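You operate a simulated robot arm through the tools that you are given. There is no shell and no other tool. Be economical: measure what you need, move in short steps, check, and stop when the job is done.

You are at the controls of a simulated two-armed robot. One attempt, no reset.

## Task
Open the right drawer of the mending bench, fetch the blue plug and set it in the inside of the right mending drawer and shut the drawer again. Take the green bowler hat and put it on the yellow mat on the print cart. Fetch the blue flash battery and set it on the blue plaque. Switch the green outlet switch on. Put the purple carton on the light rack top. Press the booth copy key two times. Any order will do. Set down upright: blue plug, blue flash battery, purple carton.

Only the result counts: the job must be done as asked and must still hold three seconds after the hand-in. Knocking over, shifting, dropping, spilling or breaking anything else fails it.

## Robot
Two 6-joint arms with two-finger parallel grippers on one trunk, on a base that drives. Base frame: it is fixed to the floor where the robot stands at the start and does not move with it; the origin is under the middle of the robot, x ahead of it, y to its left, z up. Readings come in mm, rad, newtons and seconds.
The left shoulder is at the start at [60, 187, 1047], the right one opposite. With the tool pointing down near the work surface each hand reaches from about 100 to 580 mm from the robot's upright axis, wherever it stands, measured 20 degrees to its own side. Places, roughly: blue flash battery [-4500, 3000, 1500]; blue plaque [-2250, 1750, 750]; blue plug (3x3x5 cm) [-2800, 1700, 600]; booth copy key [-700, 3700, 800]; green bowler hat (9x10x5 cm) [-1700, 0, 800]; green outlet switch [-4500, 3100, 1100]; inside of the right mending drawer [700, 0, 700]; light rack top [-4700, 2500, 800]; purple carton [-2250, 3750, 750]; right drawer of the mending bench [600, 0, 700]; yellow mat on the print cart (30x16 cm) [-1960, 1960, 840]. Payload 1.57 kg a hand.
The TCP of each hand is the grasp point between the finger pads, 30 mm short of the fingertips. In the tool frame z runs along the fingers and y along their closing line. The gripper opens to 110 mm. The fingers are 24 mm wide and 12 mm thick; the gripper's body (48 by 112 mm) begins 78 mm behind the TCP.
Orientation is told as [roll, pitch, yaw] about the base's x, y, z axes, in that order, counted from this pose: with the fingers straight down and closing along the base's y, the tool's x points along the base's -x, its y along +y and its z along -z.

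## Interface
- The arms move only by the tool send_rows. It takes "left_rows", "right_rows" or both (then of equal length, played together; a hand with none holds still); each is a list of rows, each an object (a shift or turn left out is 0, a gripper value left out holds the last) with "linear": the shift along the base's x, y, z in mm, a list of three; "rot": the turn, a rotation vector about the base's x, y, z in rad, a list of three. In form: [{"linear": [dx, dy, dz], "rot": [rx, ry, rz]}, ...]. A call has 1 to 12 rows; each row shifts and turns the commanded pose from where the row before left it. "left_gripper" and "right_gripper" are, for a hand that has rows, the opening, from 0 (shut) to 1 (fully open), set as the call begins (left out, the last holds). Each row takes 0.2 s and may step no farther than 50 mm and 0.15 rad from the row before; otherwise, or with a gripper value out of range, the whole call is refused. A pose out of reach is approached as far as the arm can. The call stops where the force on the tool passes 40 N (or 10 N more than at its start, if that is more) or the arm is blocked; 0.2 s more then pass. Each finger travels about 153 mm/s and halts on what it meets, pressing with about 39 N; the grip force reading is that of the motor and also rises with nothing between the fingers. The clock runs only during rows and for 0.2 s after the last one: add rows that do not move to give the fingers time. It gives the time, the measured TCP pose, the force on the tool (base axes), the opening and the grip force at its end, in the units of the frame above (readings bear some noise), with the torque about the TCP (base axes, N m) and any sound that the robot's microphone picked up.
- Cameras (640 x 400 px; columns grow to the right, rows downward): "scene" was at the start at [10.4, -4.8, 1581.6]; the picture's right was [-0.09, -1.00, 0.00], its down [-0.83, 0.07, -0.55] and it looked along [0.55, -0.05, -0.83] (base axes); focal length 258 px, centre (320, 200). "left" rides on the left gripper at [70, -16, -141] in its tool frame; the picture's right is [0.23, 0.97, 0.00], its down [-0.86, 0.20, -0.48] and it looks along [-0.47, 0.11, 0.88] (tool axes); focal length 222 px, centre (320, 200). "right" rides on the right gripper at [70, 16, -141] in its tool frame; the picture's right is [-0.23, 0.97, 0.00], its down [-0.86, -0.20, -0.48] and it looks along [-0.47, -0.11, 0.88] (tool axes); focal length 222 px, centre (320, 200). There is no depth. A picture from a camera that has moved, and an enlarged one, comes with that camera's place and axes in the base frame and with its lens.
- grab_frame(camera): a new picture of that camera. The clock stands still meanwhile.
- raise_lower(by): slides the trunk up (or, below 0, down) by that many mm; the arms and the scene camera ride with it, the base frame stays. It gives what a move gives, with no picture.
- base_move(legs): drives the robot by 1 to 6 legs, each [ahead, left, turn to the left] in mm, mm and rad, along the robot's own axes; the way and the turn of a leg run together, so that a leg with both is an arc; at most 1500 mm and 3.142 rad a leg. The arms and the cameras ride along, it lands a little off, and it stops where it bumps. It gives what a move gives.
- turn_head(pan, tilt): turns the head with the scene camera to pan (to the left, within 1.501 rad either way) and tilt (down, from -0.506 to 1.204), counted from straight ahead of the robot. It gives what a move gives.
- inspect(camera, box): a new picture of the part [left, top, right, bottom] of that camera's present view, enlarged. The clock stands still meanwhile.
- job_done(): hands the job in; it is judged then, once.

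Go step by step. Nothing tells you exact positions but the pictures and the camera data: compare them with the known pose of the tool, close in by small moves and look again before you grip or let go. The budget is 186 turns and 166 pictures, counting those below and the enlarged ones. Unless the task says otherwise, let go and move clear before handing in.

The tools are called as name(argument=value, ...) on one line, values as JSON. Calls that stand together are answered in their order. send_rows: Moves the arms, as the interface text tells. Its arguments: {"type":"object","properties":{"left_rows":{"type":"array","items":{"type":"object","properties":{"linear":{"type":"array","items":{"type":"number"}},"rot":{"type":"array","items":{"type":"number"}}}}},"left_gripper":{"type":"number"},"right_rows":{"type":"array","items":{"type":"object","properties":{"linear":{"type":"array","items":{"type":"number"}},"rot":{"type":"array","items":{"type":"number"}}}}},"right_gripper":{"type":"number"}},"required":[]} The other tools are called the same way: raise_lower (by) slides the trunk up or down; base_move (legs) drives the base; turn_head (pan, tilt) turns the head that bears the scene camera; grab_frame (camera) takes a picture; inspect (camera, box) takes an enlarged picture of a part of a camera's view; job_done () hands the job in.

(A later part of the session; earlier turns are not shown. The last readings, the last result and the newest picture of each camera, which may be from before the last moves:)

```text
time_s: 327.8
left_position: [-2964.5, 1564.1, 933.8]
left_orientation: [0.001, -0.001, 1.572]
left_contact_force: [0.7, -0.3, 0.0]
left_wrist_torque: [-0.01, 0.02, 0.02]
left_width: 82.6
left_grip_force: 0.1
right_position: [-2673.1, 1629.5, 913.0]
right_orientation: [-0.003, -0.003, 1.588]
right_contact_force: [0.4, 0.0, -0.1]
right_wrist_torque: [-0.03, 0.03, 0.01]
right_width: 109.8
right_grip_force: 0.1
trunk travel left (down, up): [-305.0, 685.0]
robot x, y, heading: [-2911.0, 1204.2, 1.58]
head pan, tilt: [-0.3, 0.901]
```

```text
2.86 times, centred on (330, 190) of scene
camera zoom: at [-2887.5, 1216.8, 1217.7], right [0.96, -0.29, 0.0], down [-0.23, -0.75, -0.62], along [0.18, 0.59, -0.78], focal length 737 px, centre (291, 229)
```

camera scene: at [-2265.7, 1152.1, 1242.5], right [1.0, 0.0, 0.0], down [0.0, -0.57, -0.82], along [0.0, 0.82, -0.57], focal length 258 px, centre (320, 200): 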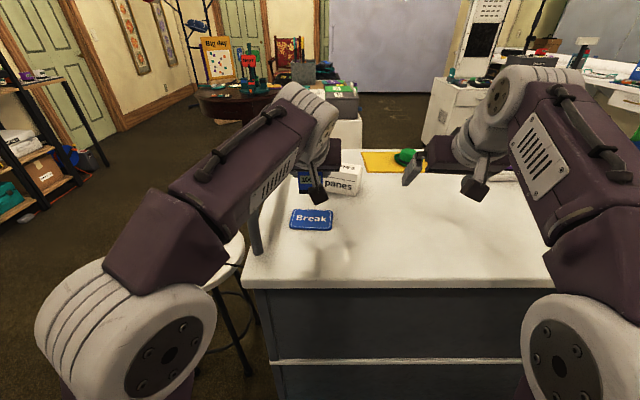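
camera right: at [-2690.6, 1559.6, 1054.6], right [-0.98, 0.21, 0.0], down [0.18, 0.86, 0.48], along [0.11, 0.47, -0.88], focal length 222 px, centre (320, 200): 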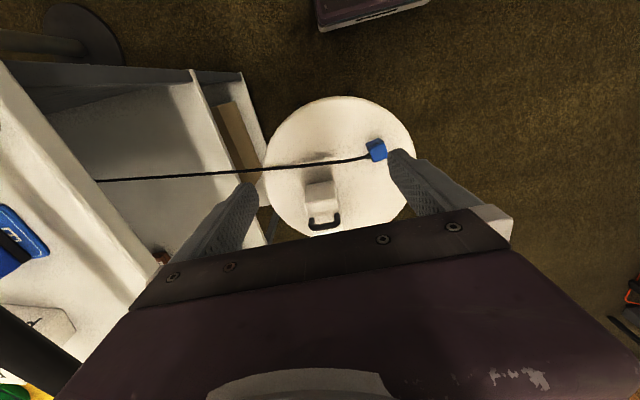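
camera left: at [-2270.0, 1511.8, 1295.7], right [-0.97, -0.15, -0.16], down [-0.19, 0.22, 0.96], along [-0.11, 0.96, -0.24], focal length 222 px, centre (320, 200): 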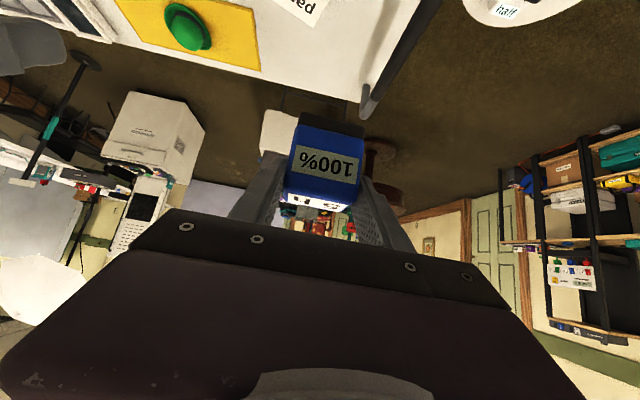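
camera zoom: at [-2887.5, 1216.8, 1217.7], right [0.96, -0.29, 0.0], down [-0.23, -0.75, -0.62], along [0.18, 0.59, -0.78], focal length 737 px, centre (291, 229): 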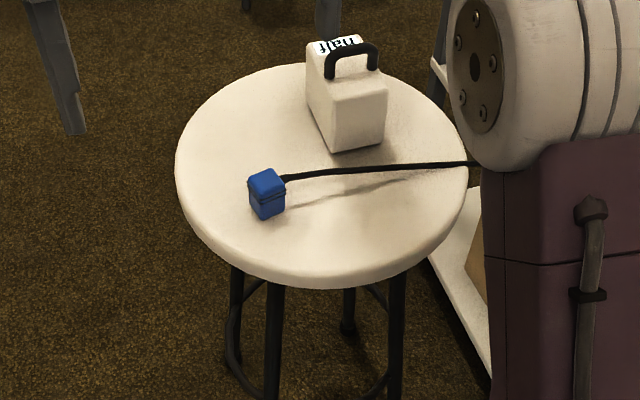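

The last row's turn was too large and was refused. I'll resend it within limits.

send_rows(right_rows=[{"linear": [-8, 7, -13], "rot": [0, 0, -0.144]}, {"linear": [-8, 7, -13], "rot": [0, 0, -0.144]}, {"linear": [-8, 7, -13], "rot": [0, 0, -0.144]}, {"linear": [-8, 7, -13], "rot": [0, 0, -0.144]}, {"linear": [-8, 7, -13], "rot": [0, 0, -0.144]}, {"linear": [-8, 7, -13], "rot": [0, 0, -0.144]}, {"linear": [-9, 8, -13], "rot": [0, 0, -0.144]}, {"linear": [-9, 8, -13], "rot": [0, 0, -0.144]}, {"linear": [-9, 8, -13], "rot": [0, 0, -0.144]}, {"linear": [-9, 8, -13], "rot": [0, 0, -0.144]}, {"linear": [-9, 5, -13], "rot": [0, 0, -0.144]}, {}])

grab_frame(camera="right")

inspect(camera="scene", box=[230, 120, 430, 260])

```text
time_s: 330.4
left_position: [-2963.8, 1560.4, 934.7]
left_orientation: [0.001, -0.001, 1.57]
left_contact_force: [0.1, 0.7, 0.2]
left_wrist_torque: [0.02, 0.02, -0.01]
left_width: 82.8
left_grip_force: 0.0
right_position: [-2765.9, 1708.6, 770.8]
right_orientation: [-0.005, -0.006, -0.001]
right_contact_force: [0.3, -0.1, 0.0]
right_wrist_torque: [-0.02, -0.02, 0.05]
right_width: 109.8
right_grip_force: 0.1
trunk travel left (down, up): [-305.0, 685.0]
robot x, y, heading: [-2911.2, 1200.8, 1.573]
head pan, tilt: [-0.3, 0.901]
```

```text
33 pictures are left
camera right: at [-2838.0, 1725.0, 912.6], right [0.23, 0.97, 0.0], down [0.85, -0.2, 0.48], along [0.47, -0.11, -0.88], focal length 222 px, centre (320, 200)
```

right: 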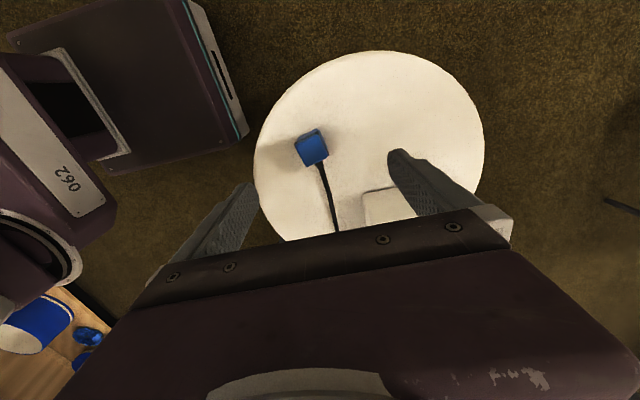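

```text
2.86 times, centred on (330, 190) of scene
camera zoom: at [-2887.5, 1215.2, 1217.7], right [0.96, -0.29, 0.0], down [-0.23, -0.75, -0.62], along [0.18, 0.59, -0.78], focal length 737 px, centre (291, 229)
```

zoom: 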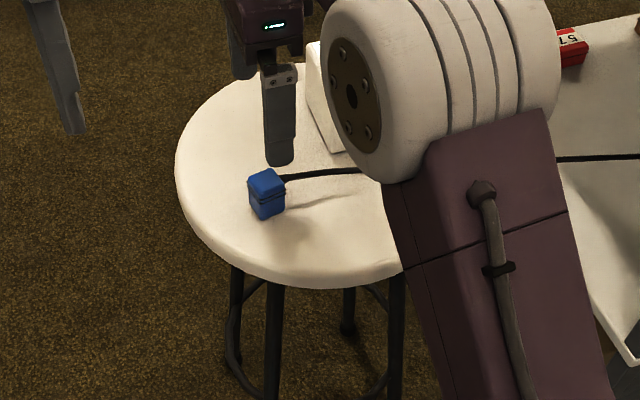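

The plug refines to (-2769, 1698, ~650). I'll descend around it.

send_rows(right_rows=[{"linear": [-2, -6, -30]}, {"linear": [-2, -5, -30]}, {"linear": [0, 0, -25]}, {"linear": [0, 0, -15]}, {}], right_gripper=0.8)

grab_frame(camera="right")

inspect(camera="scene", box=[270, 150, 370, 220])

```text
time_s: 331.6
left_position: [-2964.7, 1562.2, 934.9]
left_orientation: [0.002, -0.002, 1.569]
left_contact_force: [-1.1, 0.0, -0.2]
left_wrist_torque: [0.02, 0.0, 0.03]
left_width: 82.2
left_grip_force: 0.1
right_position: [-2770.0, 1697.5, 670.5]
right_orientation: [-0.005, -0.005, 0.001]
right_contact_force: [-0.4, 0.5, 0.0]
right_wrist_torque: [0.0, -0.02, -0.01]
right_width: 88.4
right_grip_force: 0.0
trunk travel left (down, up): [-305.0, 685.0]
robot x, y, heading: [-2911.2, 1200.7, 1.575]
head pan, tilt: [-0.3, 0.901]
```

```text
31 pictures are left
camera right: at [-2841.7, 1713.6, 812.9], right [0.23, 0.97, 0.0], down [0.85, -0.2, 0.48], along [0.47, -0.11, -0.88], focal length 222 px, centre (320, 200)
```

right: 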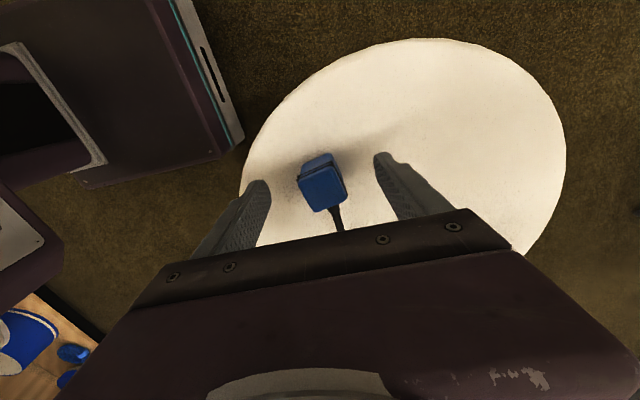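

```text
5.71 times, centred on (320, 185) of scene
camera zoom: at [-2887.5, 1215.3, 1217.7], right [0.96, -0.29, 0.0], down [-0.23, -0.75, -0.62], along [0.18, 0.59, -0.78], focal length 1473 px, centre (320, 286)
```

zoom: 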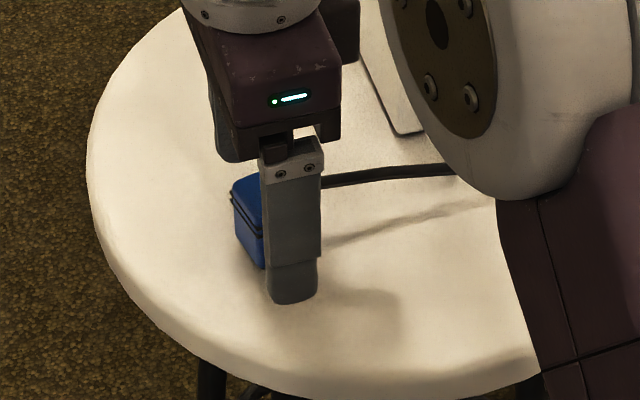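

send_rows(right_rows=[{"linear": [-3, 1, -7]}, {}])

send_rows(right_rows=[{}, {}, {}, {}], right_gripper=0)

send_rows(right_rows=[{"linear": [0, 0, 10]}, {"linear": [0, 0, 20]}, {"linear": [0, 0, 20]}, {}])

grab_frame(camera="right")

```text
time_s: 332.2
left_position: [-2963.9, 1561.9, 934.3]
left_orientation: [0.001, -0.003, 1.573]
left_contact_force: [0.1, 0.3, 0.6]
left_wrist_torque: [0.0, 0.0, -0.02]
left_width: 82.6
left_grip_force: 0.0
right_position: [-2772.8, 1697.6, 664.3]
right_orientation: [-0.004, -0.006, 0.002]
right_contact_force: [0.1, 0.3, 0.1]
right_wrist_torque: [0.02, 0.0, 0.01]
right_width: 88.0
right_grip_force: 0.0
trunk travel left (down, up): [-305.0, 685.0]
robot x, y, heading: [-2908.8, 1199.8, 1.571]
head pan, tilt: [-0.3, 0.901]
```

```text
time_s: 333.2
left_position: [-2964.5, 1562.4, 935.0]
left_orientation: [0.001, -0.001, 1.57]
left_contact_force: [0.2, -0.6, 0.0]
left_wrist_torque: [0.03, -0.02, -0.02]
left_width: 82.3
left_grip_force: 0.1
right_position: [-2773.2, 1697.3, 665.3]
right_orientation: [-0.003, -0.005, 0.001]
right_contact_force: [1.3, 0.7, 0.0]
right_wrist_torque: [0.04, 0.01, 0.01]
right_width: 29.0
right_grip_force: 38.8
trunk travel left (down, up): [-305.0, 685.0]
robot x, y, heading: [-2910.5, 1199.4, 1.573]
head pan, tilt: [-0.3, 0.901]
```

```text
time_s: 334.2
left_position: [-2964.6, 1562.3, 934.6]
left_orientation: [0.003, -0.002, 1.572]
left_contact_force: [0.7, 0.2, 0.5]
left_wrist_torque: [0.0, 0.01, 0.0]
left_width: 82.4
left_grip_force: 0.0
right_position: [-2772.9, 1698.4, 714.4]
right_orientation: [-0.005, -0.005, 0.001]
right_contact_force: [0.8, -0.1, -0.6]
right_wrist_torque: [-0.02, 0.01, 0.01]
right_width: 29.0
right_grip_force: 38.6
trunk travel left (down, up): [-305.0, 685.0]
robot x, y, heading: [-2908.0, 1198.6, 1.573]
head pan, tilt: [-0.3, 0.901]
```

```text
29 pictures are left
camera right: at [-2844.7, 1714.7, 855.4], right [0.23, 0.97, 0.0], down [0.85, -0.2, 0.48], along [0.47, -0.11, -0.88], focal length 222 px, centre (320, 200)
```

right: 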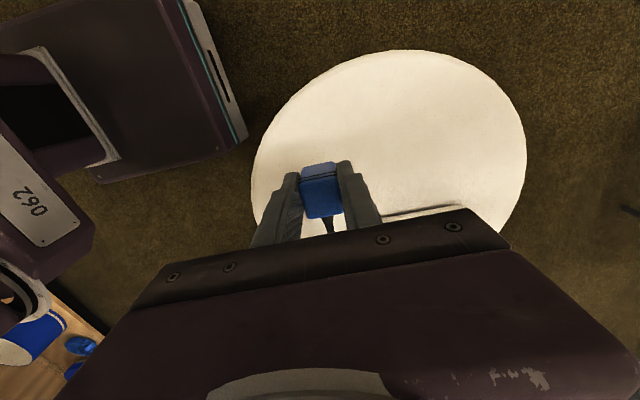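

The plug is held. I'll lift it higher and back off slowly, watching whether the cord resists.

send_rows(right_rows=[{"linear": [0, 0, 40]}, {"linear": [0, 0, 40]}, {"linear": [0, 0, 40]}, {"linear": [0, 0, 40]}, {"linear": [0, -20, 40]}, {"linear": [0, -40, 20]}, {"linear": [0, -40, 0]}, {}])

base_move(legs=[[-200, 0, 0]])

grab_frame(camera="scene")

```text
time_s: 336.0
left_position: [-2963.9, 1563.0, 933.9]
left_orientation: [0.002, -0.003, 1.569]
left_contact_force: [-0.2, -0.6, -0.4]
left_wrist_torque: [0.01, 0.02, 0.02]
left_width: 82.6
left_grip_force: 0.1
right_position: [-2771.7, 1579.0, 908.1]
right_orientation: [-0.005, -0.003, 0.003]
right_contact_force: [-0.1, -0.3, 0.7]
right_wrist_torque: [-0.01, -0.02, -0.01]
right_width: 28.9
right_grip_force: 38.7
right hand out of reach, approached as far as the arm can: row 4, 5
trunk travel left (down, up): [-305.0, 685.0]
robot x, y, heading: [-2910.2, 1200.6, 1.577]
head pan, tilt: [-0.3, 0.901]
```

```text
time_s: 337.6
left_position: [-2964.8, 1360.1, 935.1]
left_orientation: [0.002, -0.003, 1.57]
left_contact_force: [-0.7, -0.4, 0.2]
left_wrist_torque: [0.04, -0.02, 0.01]
left_width: 82.5
left_grip_force: 0.0
right_position: [-2771.2, 1377.2, 909.5]
right_orientation: [-0.003, -0.006, 0.002]
right_contact_force: [-0.1, 0.0, -0.5]
right_wrist_torque: [0.01, -0.03, 0.0]
right_width: 28.7
right_grip_force: 38.8
trunk travel left (down, up): [-305.0, 685.0]
robot x, y, heading: [-2910.3, 1001.3, 1.578]
head pan, tilt: [-0.3, 0.901]
```

```text
28 pictures are left
camera scene: at [-2886.6, 1013.0, 1217.8], right [0.96, -0.29, 0.0], down [-0.23, -0.75, -0.62], along [0.18, 0.59, -0.78], focal length 258 px, centre (320, 200)
```

scene: 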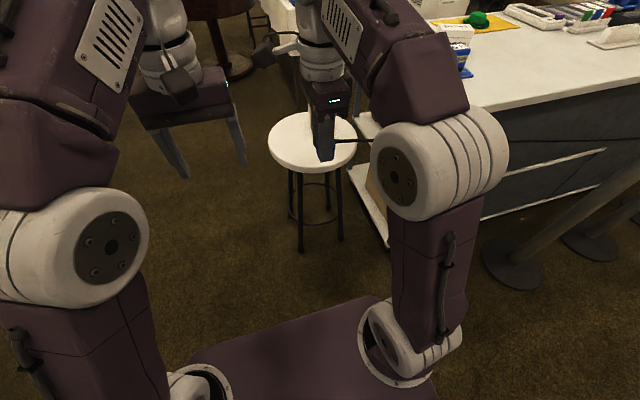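

No resistance from the cord. I'll drive along the aisle back toward the mending bench.

base_move(legs=[[-390, 0, 0], [0, -650, 0]])

grab_frame(camera="scene")

```text
time_s: 343.2
left_position: [-2314.6, 983.3, 935.6]
left_orientation: [0.002, -0.002, 1.579]
left_contact_force: [-0.1, 0.1, -0.8]
left_wrist_torque: [0.02, 0.04, 0.01]
left_width: 82.6
left_grip_force: 0.1
right_position: [-2120.8, 1001.3, 908.8]
right_orientation: [-0.006, -0.005, 0.011]
right_contact_force: [0.2, -0.4, 0.0]
right_wrist_torque: [0.0, 0.01, 0.01]
right_width: 28.9
right_grip_force: 38.9
trunk travel left (down, up): [-305.0, 685.0]
robot x, y, heading: [-2255.4, 621.9, 1.582]
head pan, tilt: [-0.3, 0.901]
```

```text
27 pictures are left
camera scene: at [-2234.0, 635.8, 1217.7], right [0.96, -0.28, 0.0], down [-0.22, -0.75, -0.62], along [0.18, 0.6, -0.78], focal length 258 px, centre (320, 200)
```

scene: 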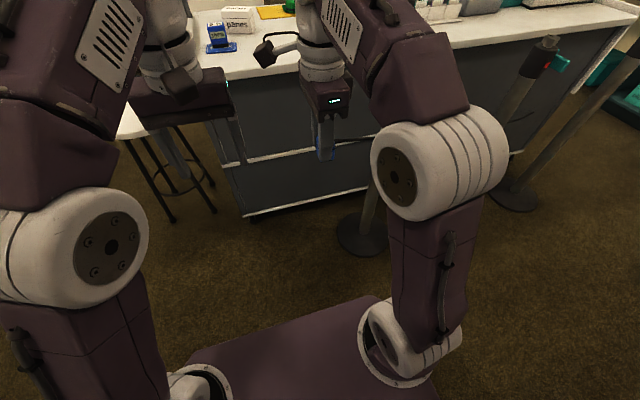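

inspect(camera="scene", box=[290, 80, 530, 230])

grab_frame(camera="right")

```text
2.67 times, centred on (410, 155) of scene
camera zoom: at [-2234.0, 635.8, 1217.7], right [0.96, -0.28, 0.0], down [-0.22, -0.75, -0.62], along [0.18, 0.6, -0.78], focal length 688 px, centre (80, 320)
```

zoom: 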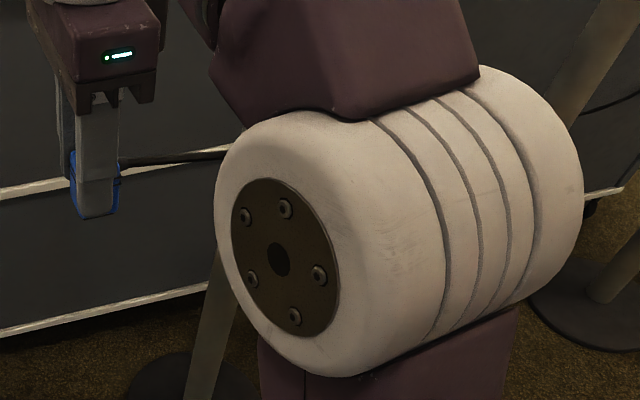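

```text
25 pictures are left
camera right: at [-2193.5, 1017.3, 1050.4], right [0.22, 0.98, 0.0], down [0.85, -0.19, 0.48], along [0.47, -0.11, -0.88], focal length 222 px, centre (320, 200)
```

right: 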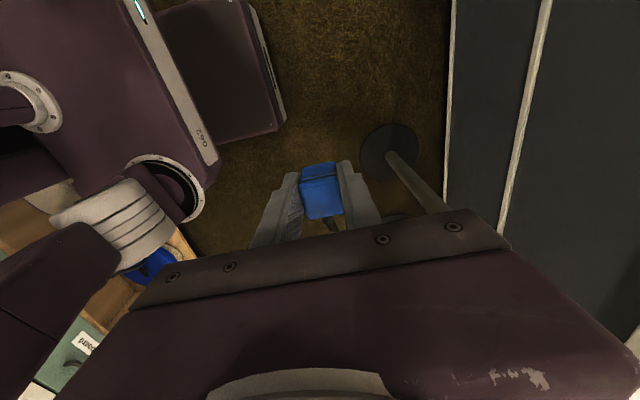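

turn_head(pan=0.25, tilt=0.7)

send_rows(right_rows=[{"linear": [-40, 0, 0]}, {"linear": [-40, 0, 0]}, {"linear": [-40, 0, 0]}, {}], left_rows=[{"linear": [-40, 0, 0]}, {"linear": [-40, 0, 0]}, {"linear": [-40, 0, 0]}, {}])

grab_frame(camera="scene")

```text
time_s: 344.2
left_position: [-2313.4, 981.9, 934.8]
left_orientation: [0.002, -0.002, 1.578]
left_contact_force: [0.5, 1.0, -0.5]
left_wrist_torque: [0.04, 0.01, 0.0]
left_width: 82.4
left_grip_force: 0.0
right_position: [-2120.3, 1000.9, 909.2]
right_orientation: [-0.005, -0.007, 0.011]
right_contact_force: [-1.2, -0.2, -1.3]
right_wrist_torque: [0.03, -0.01, -0.05]
right_width: 28.6
right_grip_force: 38.4
trunk travel left (down, up): [-305.0, 685.0]
robot x, y, heading: [-2252.1, 622.9, 1.584]
head pan, tilt: [0.25, 0.7]
```

```text
time_s: 345.2
left_position: [-2434.1, 982.1, 936.2]
left_orientation: [0.001, -0.002, 1.579]
left_contact_force: [0.3, 0.0, 0.3]
left_wrist_torque: [0.0, 0.03, -0.01]
left_width: 82.6
left_grip_force: 0.0
right_position: [-2241.9, 1000.0, 910.3]
right_orientation: [-0.005, -0.007, 0.01]
right_contact_force: [0.3, -0.9, 0.0]
right_wrist_torque: [0.01, 0.04, -0.01]
right_width: 29.0
right_grip_force: 39.3
trunk travel left (down, up): [-305.0, 685.0]
robot x, y, heading: [-2257.2, 622.7, 1.585]
head pan, tilt: [0.25, 0.7]
```

```text
24 pictures are left
camera scene: at [-2277.2, 645.2, 1233.9], right [0.97, 0.26, 0.0], down [0.17, -0.62, -0.77], along [-0.2, 0.74, -0.64], focal length 258 px, centre (320, 200)
```

scene: 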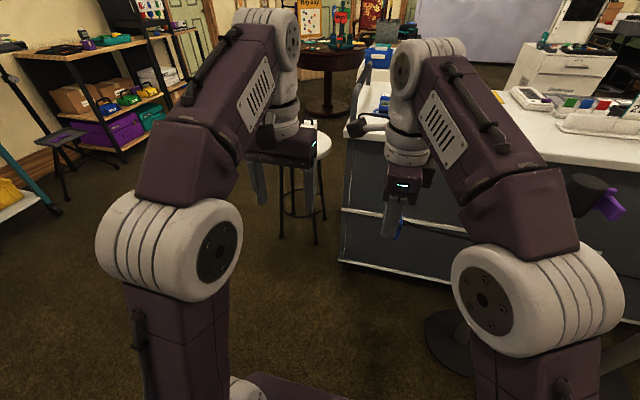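

inspect(camera="scene", box=[360, 170, 500, 270])

```text
4.00 times, centred on (430, 220) of scene
camera zoom: at [-2277.2, 645.2, 1233.9], right [0.97, 0.26, 0.0], down [0.17, -0.62, -0.77], along [-0.2, 0.74, -0.64], focal length 1031 px, centre (-120, 120)
```

zoom: 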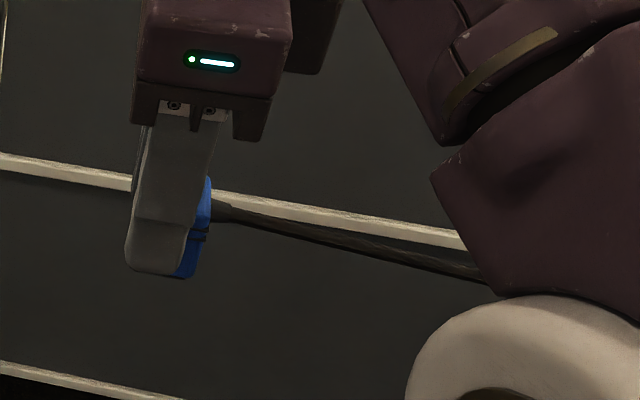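

The cord trails without noticeable force. I'll keep driving in +x in chunks, watching the force readings.

base_move(legs=[[-30, -700, -0.012]])

base_move(legs=[[0, -1200, 0]])

turn_head(pan=-0.2, tilt=0.75)

grab_frame(camera="scene")

```text
time_s: 349.0
left_position: [-1734.5, 960.2, 934.5]
left_orientation: [0.001, -0.002, 1.579]
left_contact_force: [-0.2, 0.6, -0.4]
left_wrist_torque: [0.02, 0.0, 0.01]
left_width: 82.6
left_grip_force: 0.0
right_position: [-1542.9, 979.7, 910.6]
right_orientation: [-0.005, -0.003, 0.01]
right_contact_force: [0.6, -0.1, -1.1]
right_wrist_torque: [0.01, 0.0, 0.01]
right_width: 29.0
right_grip_force: 38.3
trunk travel left (down, up): [-305.0, 685.0]
robot x, y, heading: [-1556.5, 603.7, 1.582]
head pan, tilt: [0.25, 0.7]
```

```text
time_s: 355.1
left_position: [-547.6, 974.3, 935.3]
left_orientation: [0.002, -0.002, 1.573]
left_contact_force: [0.1, -0.4, -0.1]
left_wrist_torque: [0.01, 0.02, 0.02]
left_width: 82.5
left_grip_force: 0.1
right_position: [-353.7, 991.5, 909.9]
right_orientation: [-0.004, -0.004, 0.006]
right_contact_force: [0.0, 0.2, -0.3]
right_wrist_torque: [0.02, -0.01, -0.05]
right_width: 29.1
right_grip_force: 38.4
trunk travel left (down, up): [-305.0, 685.0]
robot x, y, heading: [-372.1, 613.3, 1.582]
head pan, tilt: [0.25, 0.7]
```

```text
time_s: 355.9
left_position: [-546.4, 973.2, 936.1]
left_orientation: [0.003, -0.001, 1.574]
left_contact_force: [0.4, -0.1, 0.0]
left_wrist_torque: [0.04, -0.05, 0.0]
left_width: 82.3
left_grip_force: 0.1
right_position: [-355.8, 991.3, 909.6]
right_orientation: [-0.006, -0.006, 0.007]
right_contact_force: [0.5, 0.4, -1.0]
right_wrist_torque: [-0.01, 0.03, 0.0]
right_width: 28.8
right_grip_force: 39.0
trunk travel left (down, up): [-305.0, 685.0]
robot x, y, heading: [-372.7, 611.3, 1.576]
head pan, tilt: [-0.201, 0.75]
```

```text
22 pictures are left
camera scene: at [-355.2, 635.5, 1229.7], right [0.98, -0.19, 0.0], down [-0.13, -0.67, -0.73], along [0.14, 0.72, -0.68], focal length 258 px, centre (320, 200)
```

scene: 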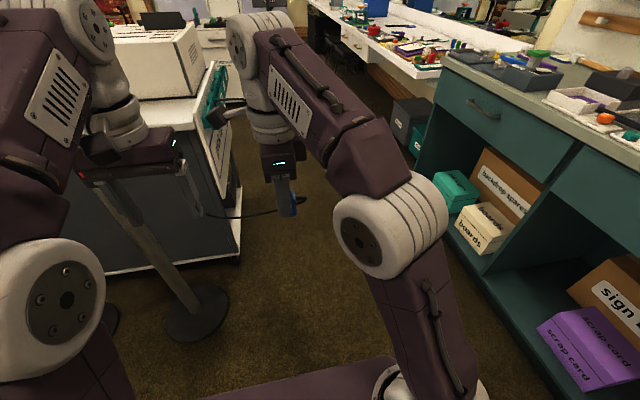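

The flexible cord simply trails behind. I'll turn to face the bench and approach the open drawer.

base_move(legs=[[0, 0, -1.576], [150, -400, 0]])

raise_lower(by=200)

turn_head(pan=-0.3, tilt=0.85)

grab_frame(camera="scene")

```text
time_s: 362.4
left_position: [143.2, 388.1, 935.3]
left_orientation: [0.0, -0.004, 0.001]
left_contact_force: [0.9, -0.3, -0.6]
left_wrist_torque: [0.01, 0.04, 0.01]
left_width: 82.5
left_grip_force: 0.1
right_position: [160.7, 194.9, 908.6]
right_orientation: [-0.006, -0.004, -1.568]
right_contact_force: [-0.7, -0.4, -0.7]
right_wrist_torque: [0.02, 0.02, 0.01]
right_width: 28.9
right_grip_force: 38.7
trunk travel left (down, up): [-305.0, 685.0]
robot x, y, heading: [-216.3, 213.4, 0.005]
head pan, tilt: [-0.201, 0.75]
```

```text
time_s: 364.6
left_position: [143.0, 388.2, 1134.8]
left_orientation: [0.002, -0.002, 0.001]
left_contact_force: [0.3, 0.2, 0.0]
left_wrist_torque: [-0.01, 0.02, -0.02]
left_width: 82.6
left_grip_force: 0.1
right_position: [160.1, 195.3, 1110.1]
right_orientation: [-0.004, -0.007, -1.567]
right_contact_force: [0.3, 0.1, -0.9]
right_wrist_torque: [0.0, -0.02, -0.01]
right_width: 28.6
right_grip_force: 38.6
trunk travel left (down, up): [-505.0, 485.0]
robot x, y, heading: [-217.4, 213.2, 0.009]
head pan, tilt: [-0.201, 0.75]
```

```text
time_s: 365.2
left_position: [143.2, 388.2, 1135.3]
left_orientation: [0.001, -0.002, 0.0]
left_contact_force: [0.1, 0.3, 0.2]
left_wrist_torque: [-0.01, 0.0, 0.02]
left_width: 82.4
left_grip_force: 0.1
right_position: [159.7, 194.2, 1109.7]
right_orientation: [-0.006, -0.006, -1.568]
right_contact_force: [0.0, 0.2, -0.7]
right_wrist_torque: [0.01, 0.02, -0.01]
right_width: 28.9
right_grip_force: 38.5
trunk travel left (down, up): [-505.0, 485.0]
robot x, y, heading: [-218.9, 215.7, -0.003]
head pan, tilt: [-0.3, 0.85]
```

```text
21 pictures are left
camera scene: at [-203.2, 191.6, 1421.7], right [-0.29, -0.96, 0.0], down [-0.72, 0.22, -0.66], along [0.63, -0.19, -0.75], focal length 258 px, centre (320, 200)
```

scene: 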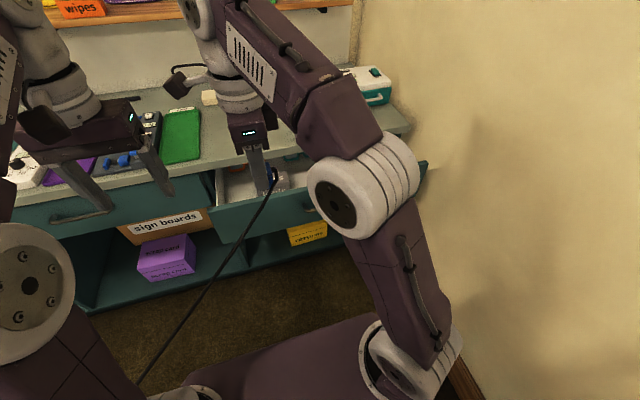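

inspect(camera="scene", box=[190, 130, 350, 250])

grab_frame(camera="right")

```text
3.33 times, centred on (270, 190) of scene
camera zoom: at [-203.2, 191.6, 1421.7], right [-0.29, -0.96, 0.0], down [-0.72, 0.22, -0.66], along [0.63, -0.19, -0.75], focal length 859 px, centre (487, 233)
```

zoom: 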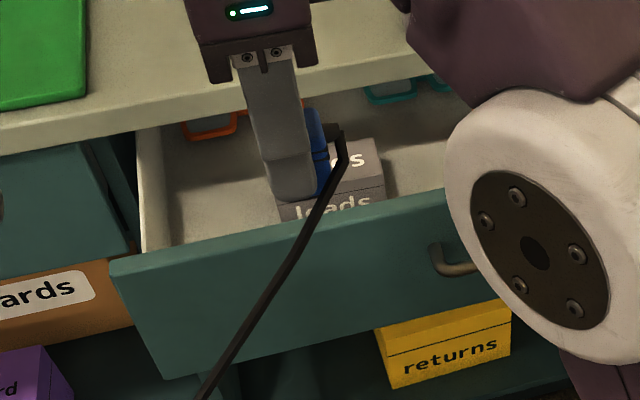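

```text
19 pictures are left
camera right: at [175.8, 265.7, 1250.6], right [0.97, -0.22, 0.0], down [-0.2, -0.85, 0.48], along [-0.11, -0.47, -0.87], focal length 222 px, centre (320, 200)
```

right: 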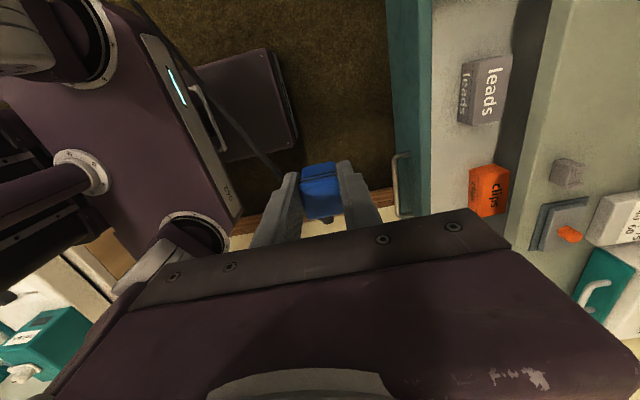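

The drawer holds a "leads" box (y≈104–217) and a "clips" box (y≲0), with a free gap near y≈52. I'll drive closer and bring the plug above (430, 55).

base_move(legs=[[130, -20, 0]])

send_rows(right_rows=[{"linear": [20, -20, -10]}, {"linear": [24, -20, -20]}, {"linear": [24, -20, -25]}, {"linear": [24, -20, -30]}, {"linear": [24, -20, -30]}, {"linear": [24, -19, -30]}, {}])

grab_frame(camera="right")

inspect(camera="scene", box=[200, 110, 420, 260])

```text
time_s: 366.5
left_position: [274.2, 368.8, 1136.0]
left_orientation: [0.002, -0.002, 0.001]
left_contact_force: [-0.8, 0.5, 0.0]
left_wrist_torque: [0.0, 0.03, 0.01]
left_width: 82.7
left_grip_force: 0.0
right_position: [291.8, 175.4, 1109.9]
right_orientation: [-0.006, -0.007, -1.57]
right_contact_force: [0.9, -0.4, -1.1]
right_wrist_torque: [0.06, 0.04, 0.01]
right_width: 28.7
right_grip_force: 38.8
trunk travel left (down, up): [-505.0, 485.0]
robot x, y, heading: [-85.3, 190.4, 0.001]
head pan, tilt: [-0.3, 0.85]
```

```text
time_s: 368.1
left_position: [273.1, 368.5, 1134.8]
left_orientation: [0.002, -0.003, 0.0]
left_contact_force: [0.3, -0.4, -0.2]
left_wrist_torque: [-0.04, 0.02, -0.01]
left_width: 82.6
left_grip_force: 0.0
right_position: [431.2, 58.3, 964.8]
right_orientation: [-0.004, -0.004, -1.568]
right_contact_force: [0.2, -0.1, -0.7]
right_wrist_torque: [-0.03, 0.0, 0.04]
right_width: 28.6
right_grip_force: 38.3
trunk travel left (down, up): [-505.0, 485.0]
robot x, y, heading: [-84.8, 193.4, 0.0]
head pan, tilt: [-0.3, 0.85]
```

```text
18 pictures are left
camera right: at [445.3, 128.2, 1106.3], right [0.97, -0.22, 0.0], down [-0.2, -0.85, 0.48], along [-0.11, -0.47, -0.88], focal length 222 px, centre (320, 200)
```

right: 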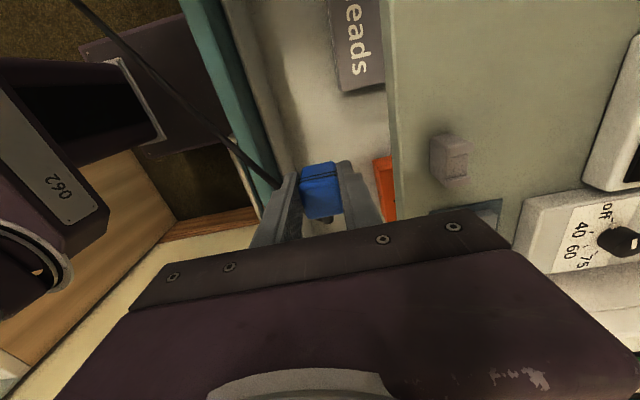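

```text
2.67 times, centred on (310, 185) of scene
camera zoom: at [-73.8, 172.7, 1421.7], right [-0.29, -0.96, 0.0], down [-0.72, 0.22, -0.66], along [0.63, -0.19, -0.75], focal length 688 px, centre (347, 240)
```

zoom: 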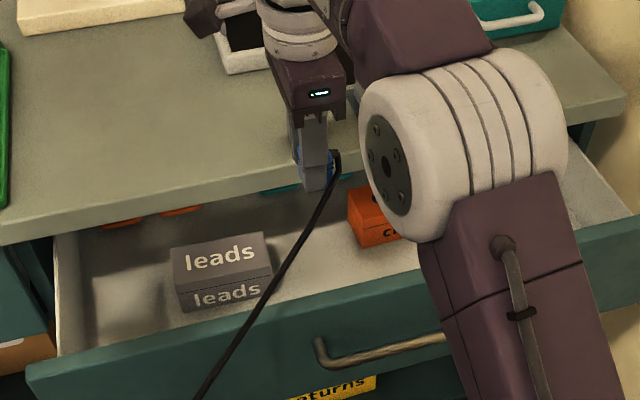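

The spot below is clear: panel at x≈374, counter edge x≈516, boxes more than 35 mm away. I'll descend straight.

send_rows(right_rows=[{"linear": [5, -2, -40]}, {"linear": [0, 0, -40]}, {"linear": [0, 0, -40]}, {"linear": [0, 0, -40]}, {"linear": [0, 0, -10]}, {}])

grab_frame(camera="right")

inspect(camera="scene", box=[250, 130, 400, 240])

```text
time_s: 369.5
left_position: [272.9, 368.5, 1135.9]
left_orientation: [0.003, -0.003, 0.0]
left_contact_force: [-0.4, 0.7, 0.9]
left_wrist_torque: [0.01, 0.0, -0.01]
left_width: 82.6
left_grip_force: 0.0
right_position: [435.9, 54.9, 794.7]
right_orientation: [-0.003, -0.004, -1.568]
right_contact_force: [-0.1, -0.6, -0.7]
right_wrist_torque: [0.02, 0.01, 0.01]
right_width: 28.7
right_grip_force: 38.4
trunk travel left (down, up): [-505.0, 485.0]
robot x, y, heading: [-88.9, 195.3, 0.01]
head pan, tilt: [-0.3, 0.85]
```

```text
16 pictures are left
camera right: at [451.4, 126.1, 935.2], right [0.97, -0.22, 0.0], down [-0.19, -0.85, 0.48], along [-0.11, -0.47, -0.88], focal length 222 px, centre (320, 200)
```

right: 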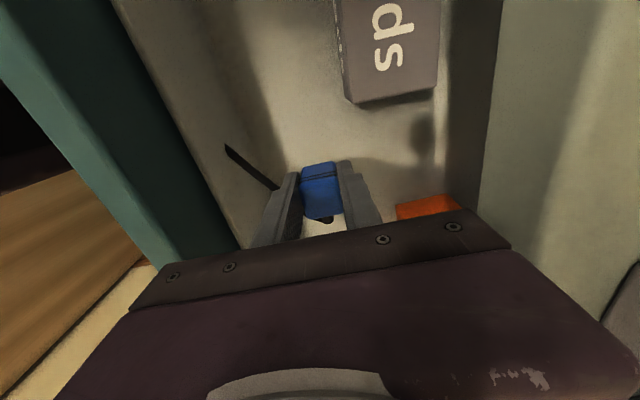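

```text
3.64 times, centred on (325, 185) of scene
camera zoom: at [-72.7, 172.2, 1421.6], right [-0.29, -0.96, 0.0], down [-0.72, 0.22, -0.66], along [0.63, -0.19, -0.75], focal length 938 px, centre (302, 254)
```

zoom: 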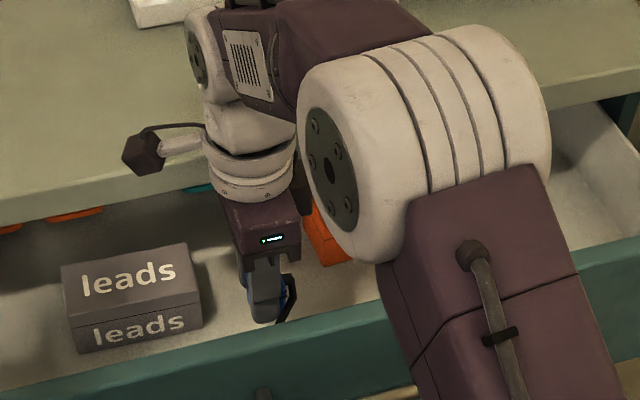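

send_rows(right_rows=[{"linear": [0, 0, -8]}, {"linear": [0, 0, -8]}, {"linear": [0, 0, -5]}, {}])

send_rows(right_rows=[{"linear": [0, 0, -4]}, {"linear": [0, 0, -4]}, {"linear": [0, 0, -4]}, {}])

send_rows(right_rows=[{"linear": [0, 0, -3]}, {"linear": [0, 0, -3]}, {"linear": [0, 0, -3]}, {}])

```text
time_s: 370.5
left_position: [273.0, 368.6, 1134.8]
left_orientation: [0.001, -0.002, 0.0]
left_contact_force: [1.1, -0.5, 0.2]
left_wrist_torque: [-0.01, -0.01, -0.02]
left_width: 82.5
left_grip_force: 0.1
right_position: [436.4, 54.7, 772.9]
right_orientation: [-0.004, -0.005, -1.568]
right_contact_force: [0.0, -0.5, 0.2]
right_wrist_torque: [0.0, 0.02, 0.0]
right_width: 28.8
right_grip_force: 38.9
trunk travel left (down, up): [-505.0, 485.0]
robot x, y, heading: [-86.1, 191.0, 0.007]
head pan, tilt: [-0.3, 0.85]
```

```text
time_s: 371.5
left_position: [274.2, 368.4, 1136.2]
left_orientation: [0.001, -0.002, 0.002]
left_contact_force: [-0.5, 0.0, -0.5]
left_wrist_torque: [0.02, 0.01, -0.01]
left_width: 82.5
left_grip_force: 0.1
right_position: [434.5, 54.4, 761.5]
right_orientation: [-0.004, -0.005, -1.567]
right_contact_force: [-0.7, 0.0, -0.9]
right_wrist_torque: [0.0, 0.0, 0.02]
right_width: 28.7
right_grip_force: 38.3
trunk travel left (down, up): [-505.0, 485.0]
robot x, y, heading: [-85.0, 196.0, 0.006]
head pan, tilt: [-0.3, 0.85]
```

```text
time_s: 372.5
left_position: [272.3, 368.7, 1135.3]
left_orientation: [0.002, -0.001, 0.0]
left_contact_force: [-0.1, -0.8, -0.3]
left_wrist_torque: [0.0, -0.02, 0.03]
left_width: 82.4
left_grip_force: 0.0
right_position: [436.4, 54.9, 752.9]
right_orientation: [-0.002, -0.006, -1.568]
right_contact_force: [0.9, -0.6, -0.3]
right_wrist_torque: [-0.02, 0.02, -0.01]
right_width: 28.7
right_grip_force: 38.3
trunk travel left (down, up): [-505.0, 485.0]
robot x, y, heading: [-88.0, 192.2, 0.004]
head pan, tilt: [-0.3, 0.85]
```

send_rows(right_rows=[{"linear": [8, 0, 0]}, {"linear": [0, 0, -4]}, {"linear": [0, 0, -4]}, {"linear": [0, 0, -4]}, {}])

send_rows(right_rows=[{"linear": [0, 0, -3]}, {"linear": [0, 0, -3]}, {"linear": [0, 0, -3]}, {}])

grab_frame(camera="right")

```text
time_s: 373.7
left_position: [273.2, 368.2, 1134.6]
left_orientation: [0.0, -0.003, 0.0]
left_contact_force: [-0.2, -0.6, 0.4]
left_wrist_torque: [0.0, 0.02, 0.0]
left_width: 82.2
left_grip_force: 0.1
right_position: [443.7, 54.7, 740.7]
right_orientation: [-0.006, -0.006, -1.568]
right_contact_force: [0.8, -0.3, 1.1]
right_wrist_torque: [0.0, -0.02, 0.02]
right_width: 28.6
right_grip_force: 38.8
trunk travel left (down, up): [-505.0, 485.0]
robot x, y, heading: [-86.9, 196.3, 0.006]
head pan, tilt: [-0.3, 0.85]
```

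```text
time_s: 374.5
left_position: [271.7, 369.6, 1135.5]
left_orientation: [0.001, -0.003, 0.0]
left_contact_force: [-0.5, -0.4, -0.1]
left_wrist_torque: [0.0, 0.0, 0.02]
left_width: 82.4
left_grip_force: 0.0
right_position: [447.7, 53.7, 739.5]
right_orientation: [0.011, -0.005, -1.57]
right_contact_force: [-0.4, -0.8, 25.4]
right_wrist_torque: [-0.07, 0.23, 0.0]
right_width: 29.1
right_grip_force: 38.5
trunk travel left (down, up): [-505.0, 485.0]
robot x, y, heading: [-87.3, 192.9, 0.007]
head pan, tilt: [-0.3, 0.85]
stopped in row 3 (right hand): the force on the tool passed its limit at 44 N (the readings are from after the stop); the commanded pose is now the measured one
```

```text
14 pictures are left
camera right: at [460.4, 125.6, 880.6], right [0.97, -0.22, 0.01], down [-0.2, -0.85, 0.48], along [-0.1, -0.47, -0.88], focal length 222 px, centre (320, 200)
```

right: 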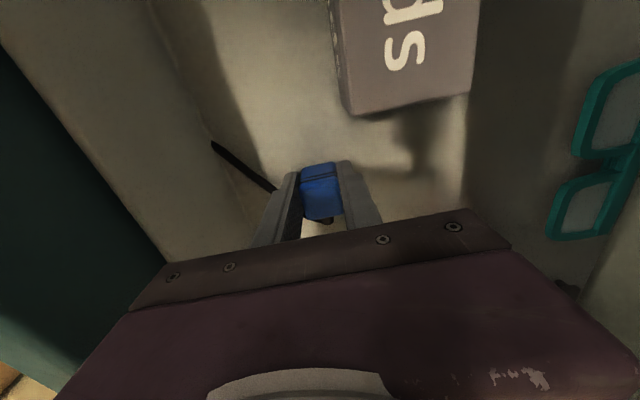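

It is touching the drawer floor. I'll relieve the pressure slightly, release partly and lift out.

send_rows(right_rows=[{"linear": [0, 0, 1]}, {}, {}, {}], right_gripper=0.5)

send_rows(right_rows=[{"linear": [0, 0, 15]}, {"linear": [0, 0, 30]}, {"linear": [0, 0, 45]}, {"linear": [0, 0, 45]}, {"linear": [0, 0, 45]}, {"linear": [0, 0, 45]}, {}])

grab_frame(camera="right")

```text
time_s: 375.5
left_position: [272.8, 368.7, 1134.3]
left_orientation: [0.001, -0.005, 0.001]
left_contact_force: [0.0, 0.6, -0.1]
left_wrist_torque: [0.02, -0.01, 0.01]
left_width: 82.6
left_grip_force: 0.1
right_position: [446.9, 54.3, 736.1]
right_orientation: [0.004, -0.004, -1.57]
right_contact_force: [-0.1, 0.3, 0.5]
right_wrist_torque: [0.02, 0.0, -0.01]
right_width: 55.1
right_grip_force: 0.1
trunk travel left (down, up): [-505.0, 485.0]
robot x, y, heading: [-87.1, 199.3, 0.005]
head pan, tilt: [-0.3, 0.85]
```

```text
time_s: 377.1
left_position: [274.3, 369.0, 1135.3]
left_orientation: [0.001, -0.002, 0.0]
left_contact_force: [0.4, -0.6, 0.9]
left_wrist_torque: [0.0, -0.02, 0.03]
left_width: 82.4
left_grip_force: 0.0
right_position: [445.7, 54.8, 962.1]
right_orientation: [0.004, -0.007, -1.569]
right_contact_force: [-0.3, 0.2, 0.9]
right_wrist_torque: [-0.01, 0.03, 0.0]
right_width: 55.2
right_grip_force: 0.1
trunk travel left (down, up): [-505.0, 485.0]
robot x, y, heading: [-85.5, 192.3, 0.006]
head pan, tilt: [-0.3, 0.85]
```

```text
13 pictures are left
camera right: at [459.6, 125.5, 1103.8], right [0.97, -0.22, 0.0], down [-0.2, -0.85, 0.48], along [-0.1, -0.47, -0.88], focal length 222 px, centre (320, 200)
```

right: 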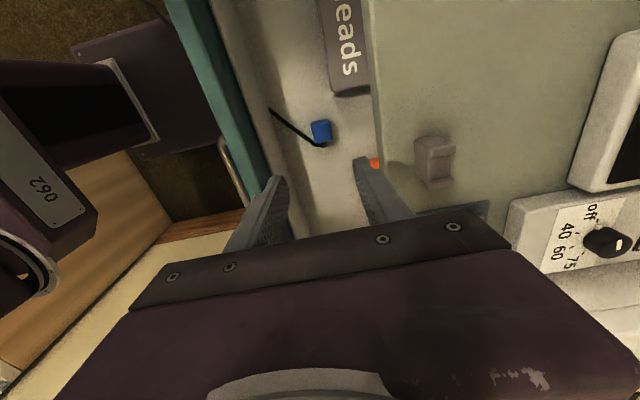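

The plug stands in the drawer. Now I'll retreat the right hand in front of the drawer, lower it closed to handle height, and look before pushing.

send_rows(right_rows=[{"linear": [-45, -10, 0]}, {"linear": [-45, -10, 0]}, {"linear": [-45, -10, 0]}, {"linear": [-45, -10, 0]}, {"linear": [-40, -15, 0]}, {"linear": [0, 0, -45]}, {"linear": [0, 0, -45]}, {"linear": [0, 0, -45]}, {"linear": [0, 0, -40]}, {}], right_gripper=0)

grab_frame(camera="scene")

inspect(camera="scene", box=[240, 110, 400, 230])

```text
time_s: 379.3
left_position: [272.1, 368.6, 1135.3]
left_orientation: [0.001, -0.004, -0.001]
left_contact_force: [0.4, -0.5, -0.8]
left_wrist_torque: [0.02, 0.0, -0.03]
left_width: 82.4
left_grip_force: 0.0
right_position: [226.2, -0.7, 785.0]
right_orientation: [0.005, -0.004, -1.57]
right_contact_force: [0.4, -0.4, -0.1]
right_wrist_torque: [-0.03, 0.0, 0.01]
right_width: 0.1
right_grip_force: 21.0
trunk travel left (down, up): [-505.0, 485.0]
robot x, y, heading: [-88.6, 196.1, 0.005]
head pan, tilt: [-0.3, 0.85]
```

```text
12 pictures are left
camera scene: at [-73.9, 172.3, 1421.6], right [-0.29, -0.96, 0.0], down [-0.72, 0.22, -0.66], along [0.63, -0.19, -0.75], focal length 258 px, centre (320, 200)
```

scene: 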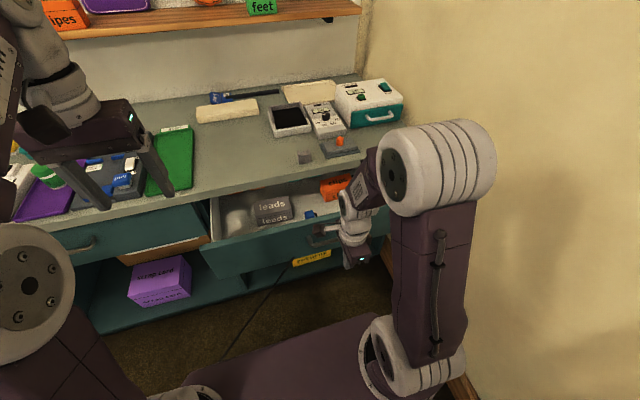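

```text
3.33 times, centred on (320, 170) of scene
camera zoom: at [-73.9, 172.3, 1421.6], right [-0.29, -0.96, 0.0], down [-0.72, 0.22, -0.66], along [0.63, -0.19, -0.75], focal length 859 px, centre (320, 300)
```

zoom: 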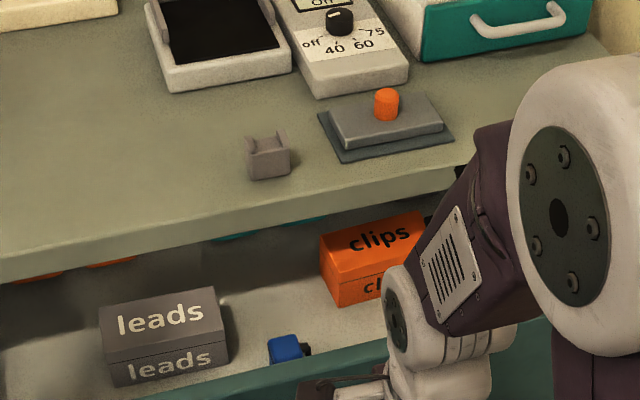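

inspect(camera="scene", box=[295, 190, 335, 225])

```text
11.43 times, centred on (315, 208) of scene
camera zoom: at [-73.9, 172.3, 1421.6], right [-0.29, -0.96, 0.0], down [-0.72, 0.22, -0.66], along [0.63, -0.19, -0.75], focal length 2946 px, centre (377, 114)
```

zoom: 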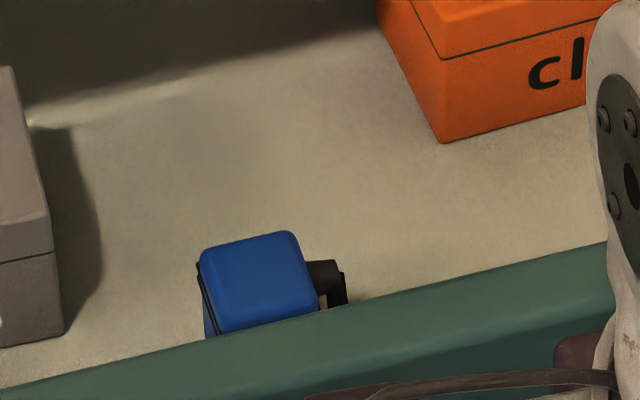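

The plug is upright. I'll push the drawer shut smoothly via the handle.

send_rows(right_rows=[{"linear": [15, 0, 0]}, {"linear": [15, 0, 0]}, {"linear": [10, 0, 0]}, {"linear": [8, 0, 0]}, {"linear": [8, 0, 0]}, {"linear": [8, 0, 0]}, {"linear": [8, 0, 0]}, {"linear": [8, 0, 0]}, {"linear": [8, 0, 0]}, {"linear": [8, 0, 0]}, {"linear": [8, 0, 0]}, {"linear": [8, 0, 0]}])

inspect(camera="scene", box=[220, 110, 400, 270])

```text
time_s: 381.9
left_position: [274.6, 369.5, 1135.8]
left_orientation: [0.003, -0.002, -0.001]
left_contact_force: [-0.1, 0.3, 0.2]
left_wrist_torque: [0.05, 0.03, -0.01]
left_width: 82.3
left_grip_force: 0.0
right_position: [339.2, -1.6, 787.5]
right_orientation: [0.006, -0.005, -1.569]
right_contact_force: [0.1, -0.3, 0.4]
right_wrist_torque: [0.0, 0.03, 0.0]
right_width: 0.2
right_grip_force: 21.5
trunk travel left (down, up): [-505.0, 485.0]
robot x, y, heading: [-90.6, 189.0, 0.006]
head pan, tilt: [-0.3, 0.85]
```

```text
2.50 times, centred on (310, 190) of scene
camera zoom: at [-72.6, 172.1, 1421.6], right [-0.29, -0.96, 0.0], down [-0.72, 0.22, -0.66], along [0.63, -0.19, -0.75], focal length 644 px, centre (345, 225)
```

zoom: 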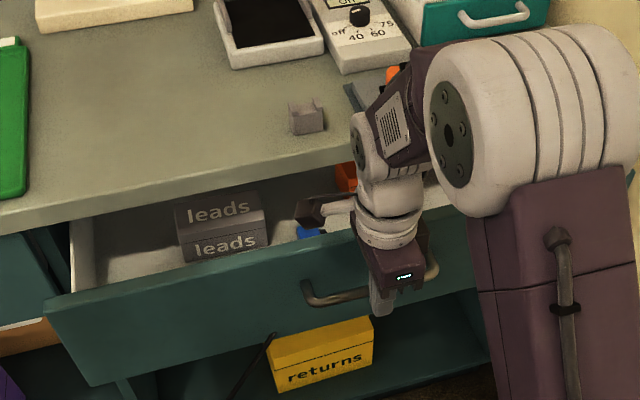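

send_rows(right_rows=[{"linear": [9, 0, 0]}, {"linear": [9, 0, 0]}, {"linear": [9, 0, 0]}, {"linear": [9, 0, 0]}, {"linear": [9, 0, 0]}, {"linear": [9, 0, 0]}, {"linear": [9, 0, 0]}, {"linear": [9, 0, 0]}, {"linear": [9, 0, 0]}, {"linear": [9, 0, 0]}])

inspect(camera="scene", box=[220, 110, 400, 270])

```text
time_s: 384.1
left_position: [273.3, 369.7, 1135.3]
left_orientation: [0.003, -0.001, -0.001]
left_contact_force: [0.5, 0.7, -0.5]
left_wrist_torque: [-0.01, 0.0, -0.01]
left_width: 82.5
left_grip_force: 0.1
right_position: [429.2, -0.4, 786.3]
right_orientation: [0.003, -0.005, -1.568]
right_contact_force: [0.4, -0.4, 0.8]
right_wrist_torque: [-0.01, 0.0, -0.02]
right_width: 0.0
right_grip_force: 21.4
trunk travel left (down, up): [-505.0, 485.0]
robot x, y, heading: [-86.6, 192.6, 0.008]
head pan, tilt: [-0.3, 0.85]
```

```text
2.50 times, centred on (310, 190) of scene
camera zoom: at [-72.6, 172.0, 1421.6], right [-0.29, -0.96, 0.0], down [-0.72, 0.22, -0.66], along [0.63, -0.19, -0.75], focal length 644 px, centre (345, 225)
```

zoom: 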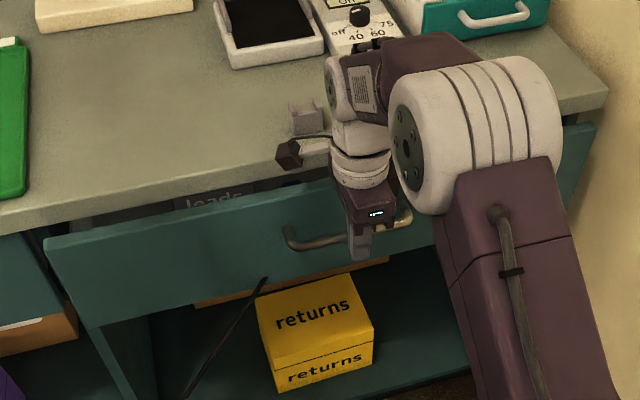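

Nearly shut. I'll keep pushing gently until it stops.

send_rows(right_rows=[{"linear": [8, 0, 0]}, {"linear": [8, 0, 0]}, {"linear": [8, 0, 0]}, {"linear": [8, 0, 0]}, {"linear": [6, 0, 0]}, {"linear": [5, 0, 0]}, {"linear": [5, 0, 0]}, {"linear": [5, 0, 0]}, {"linear": [4, 0, 0]}, {"linear": [4, 0, 0]}])

inspect(camera="scene", box=[220, 110, 400, 270])

```text
time_s: 385.2
left_position: [266.7, 368.6, 1136.6]
left_orientation: [0.002, -0.007, -0.003]
left_contact_force: [-0.1, 0.9, 1.1]
left_wrist_torque: [-0.02, -0.01, 0.0]
left_width: 82.5
left_grip_force: 0.0
right_position: [453.6, -1.5, 788.2]
right_orientation: [-0.01, -0.007, -1.569]
right_contact_force: [-21.8, -1.1, 9.9]
right_wrist_torque: [0.43, -2.58, 0.41]
right_width: 0.2
right_grip_force: 21.2
trunk travel left (down, up): [-505.0, 485.0]
robot x, y, heading: [-90.9, 196.3, 0.009]
head pan, tilt: [-0.3, 0.85]
stopped in row 5 (right hand): the force on the tool passed its limit at 48 N (the readings are from after the stop); the commanded pose is now the measured one
```

```text
2.50 times, centred on (310, 190) of scene
camera zoom: at [-80.6, 172.8, 1422.1], right [-0.29, -0.96, 0.0], down [-0.71, 0.22, -0.66], along [0.63, -0.19, -0.75], focal length 644 px, centre (345, 225)
```

zoom: 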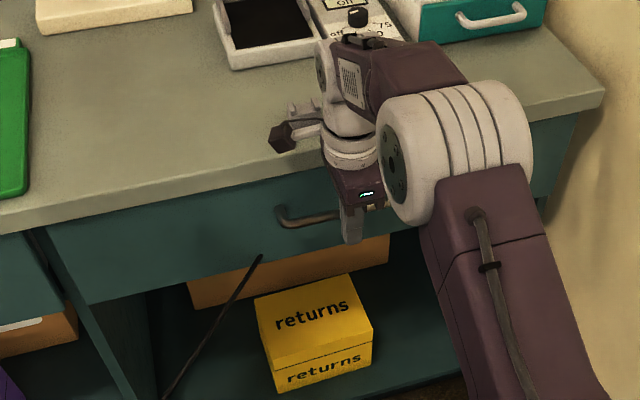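

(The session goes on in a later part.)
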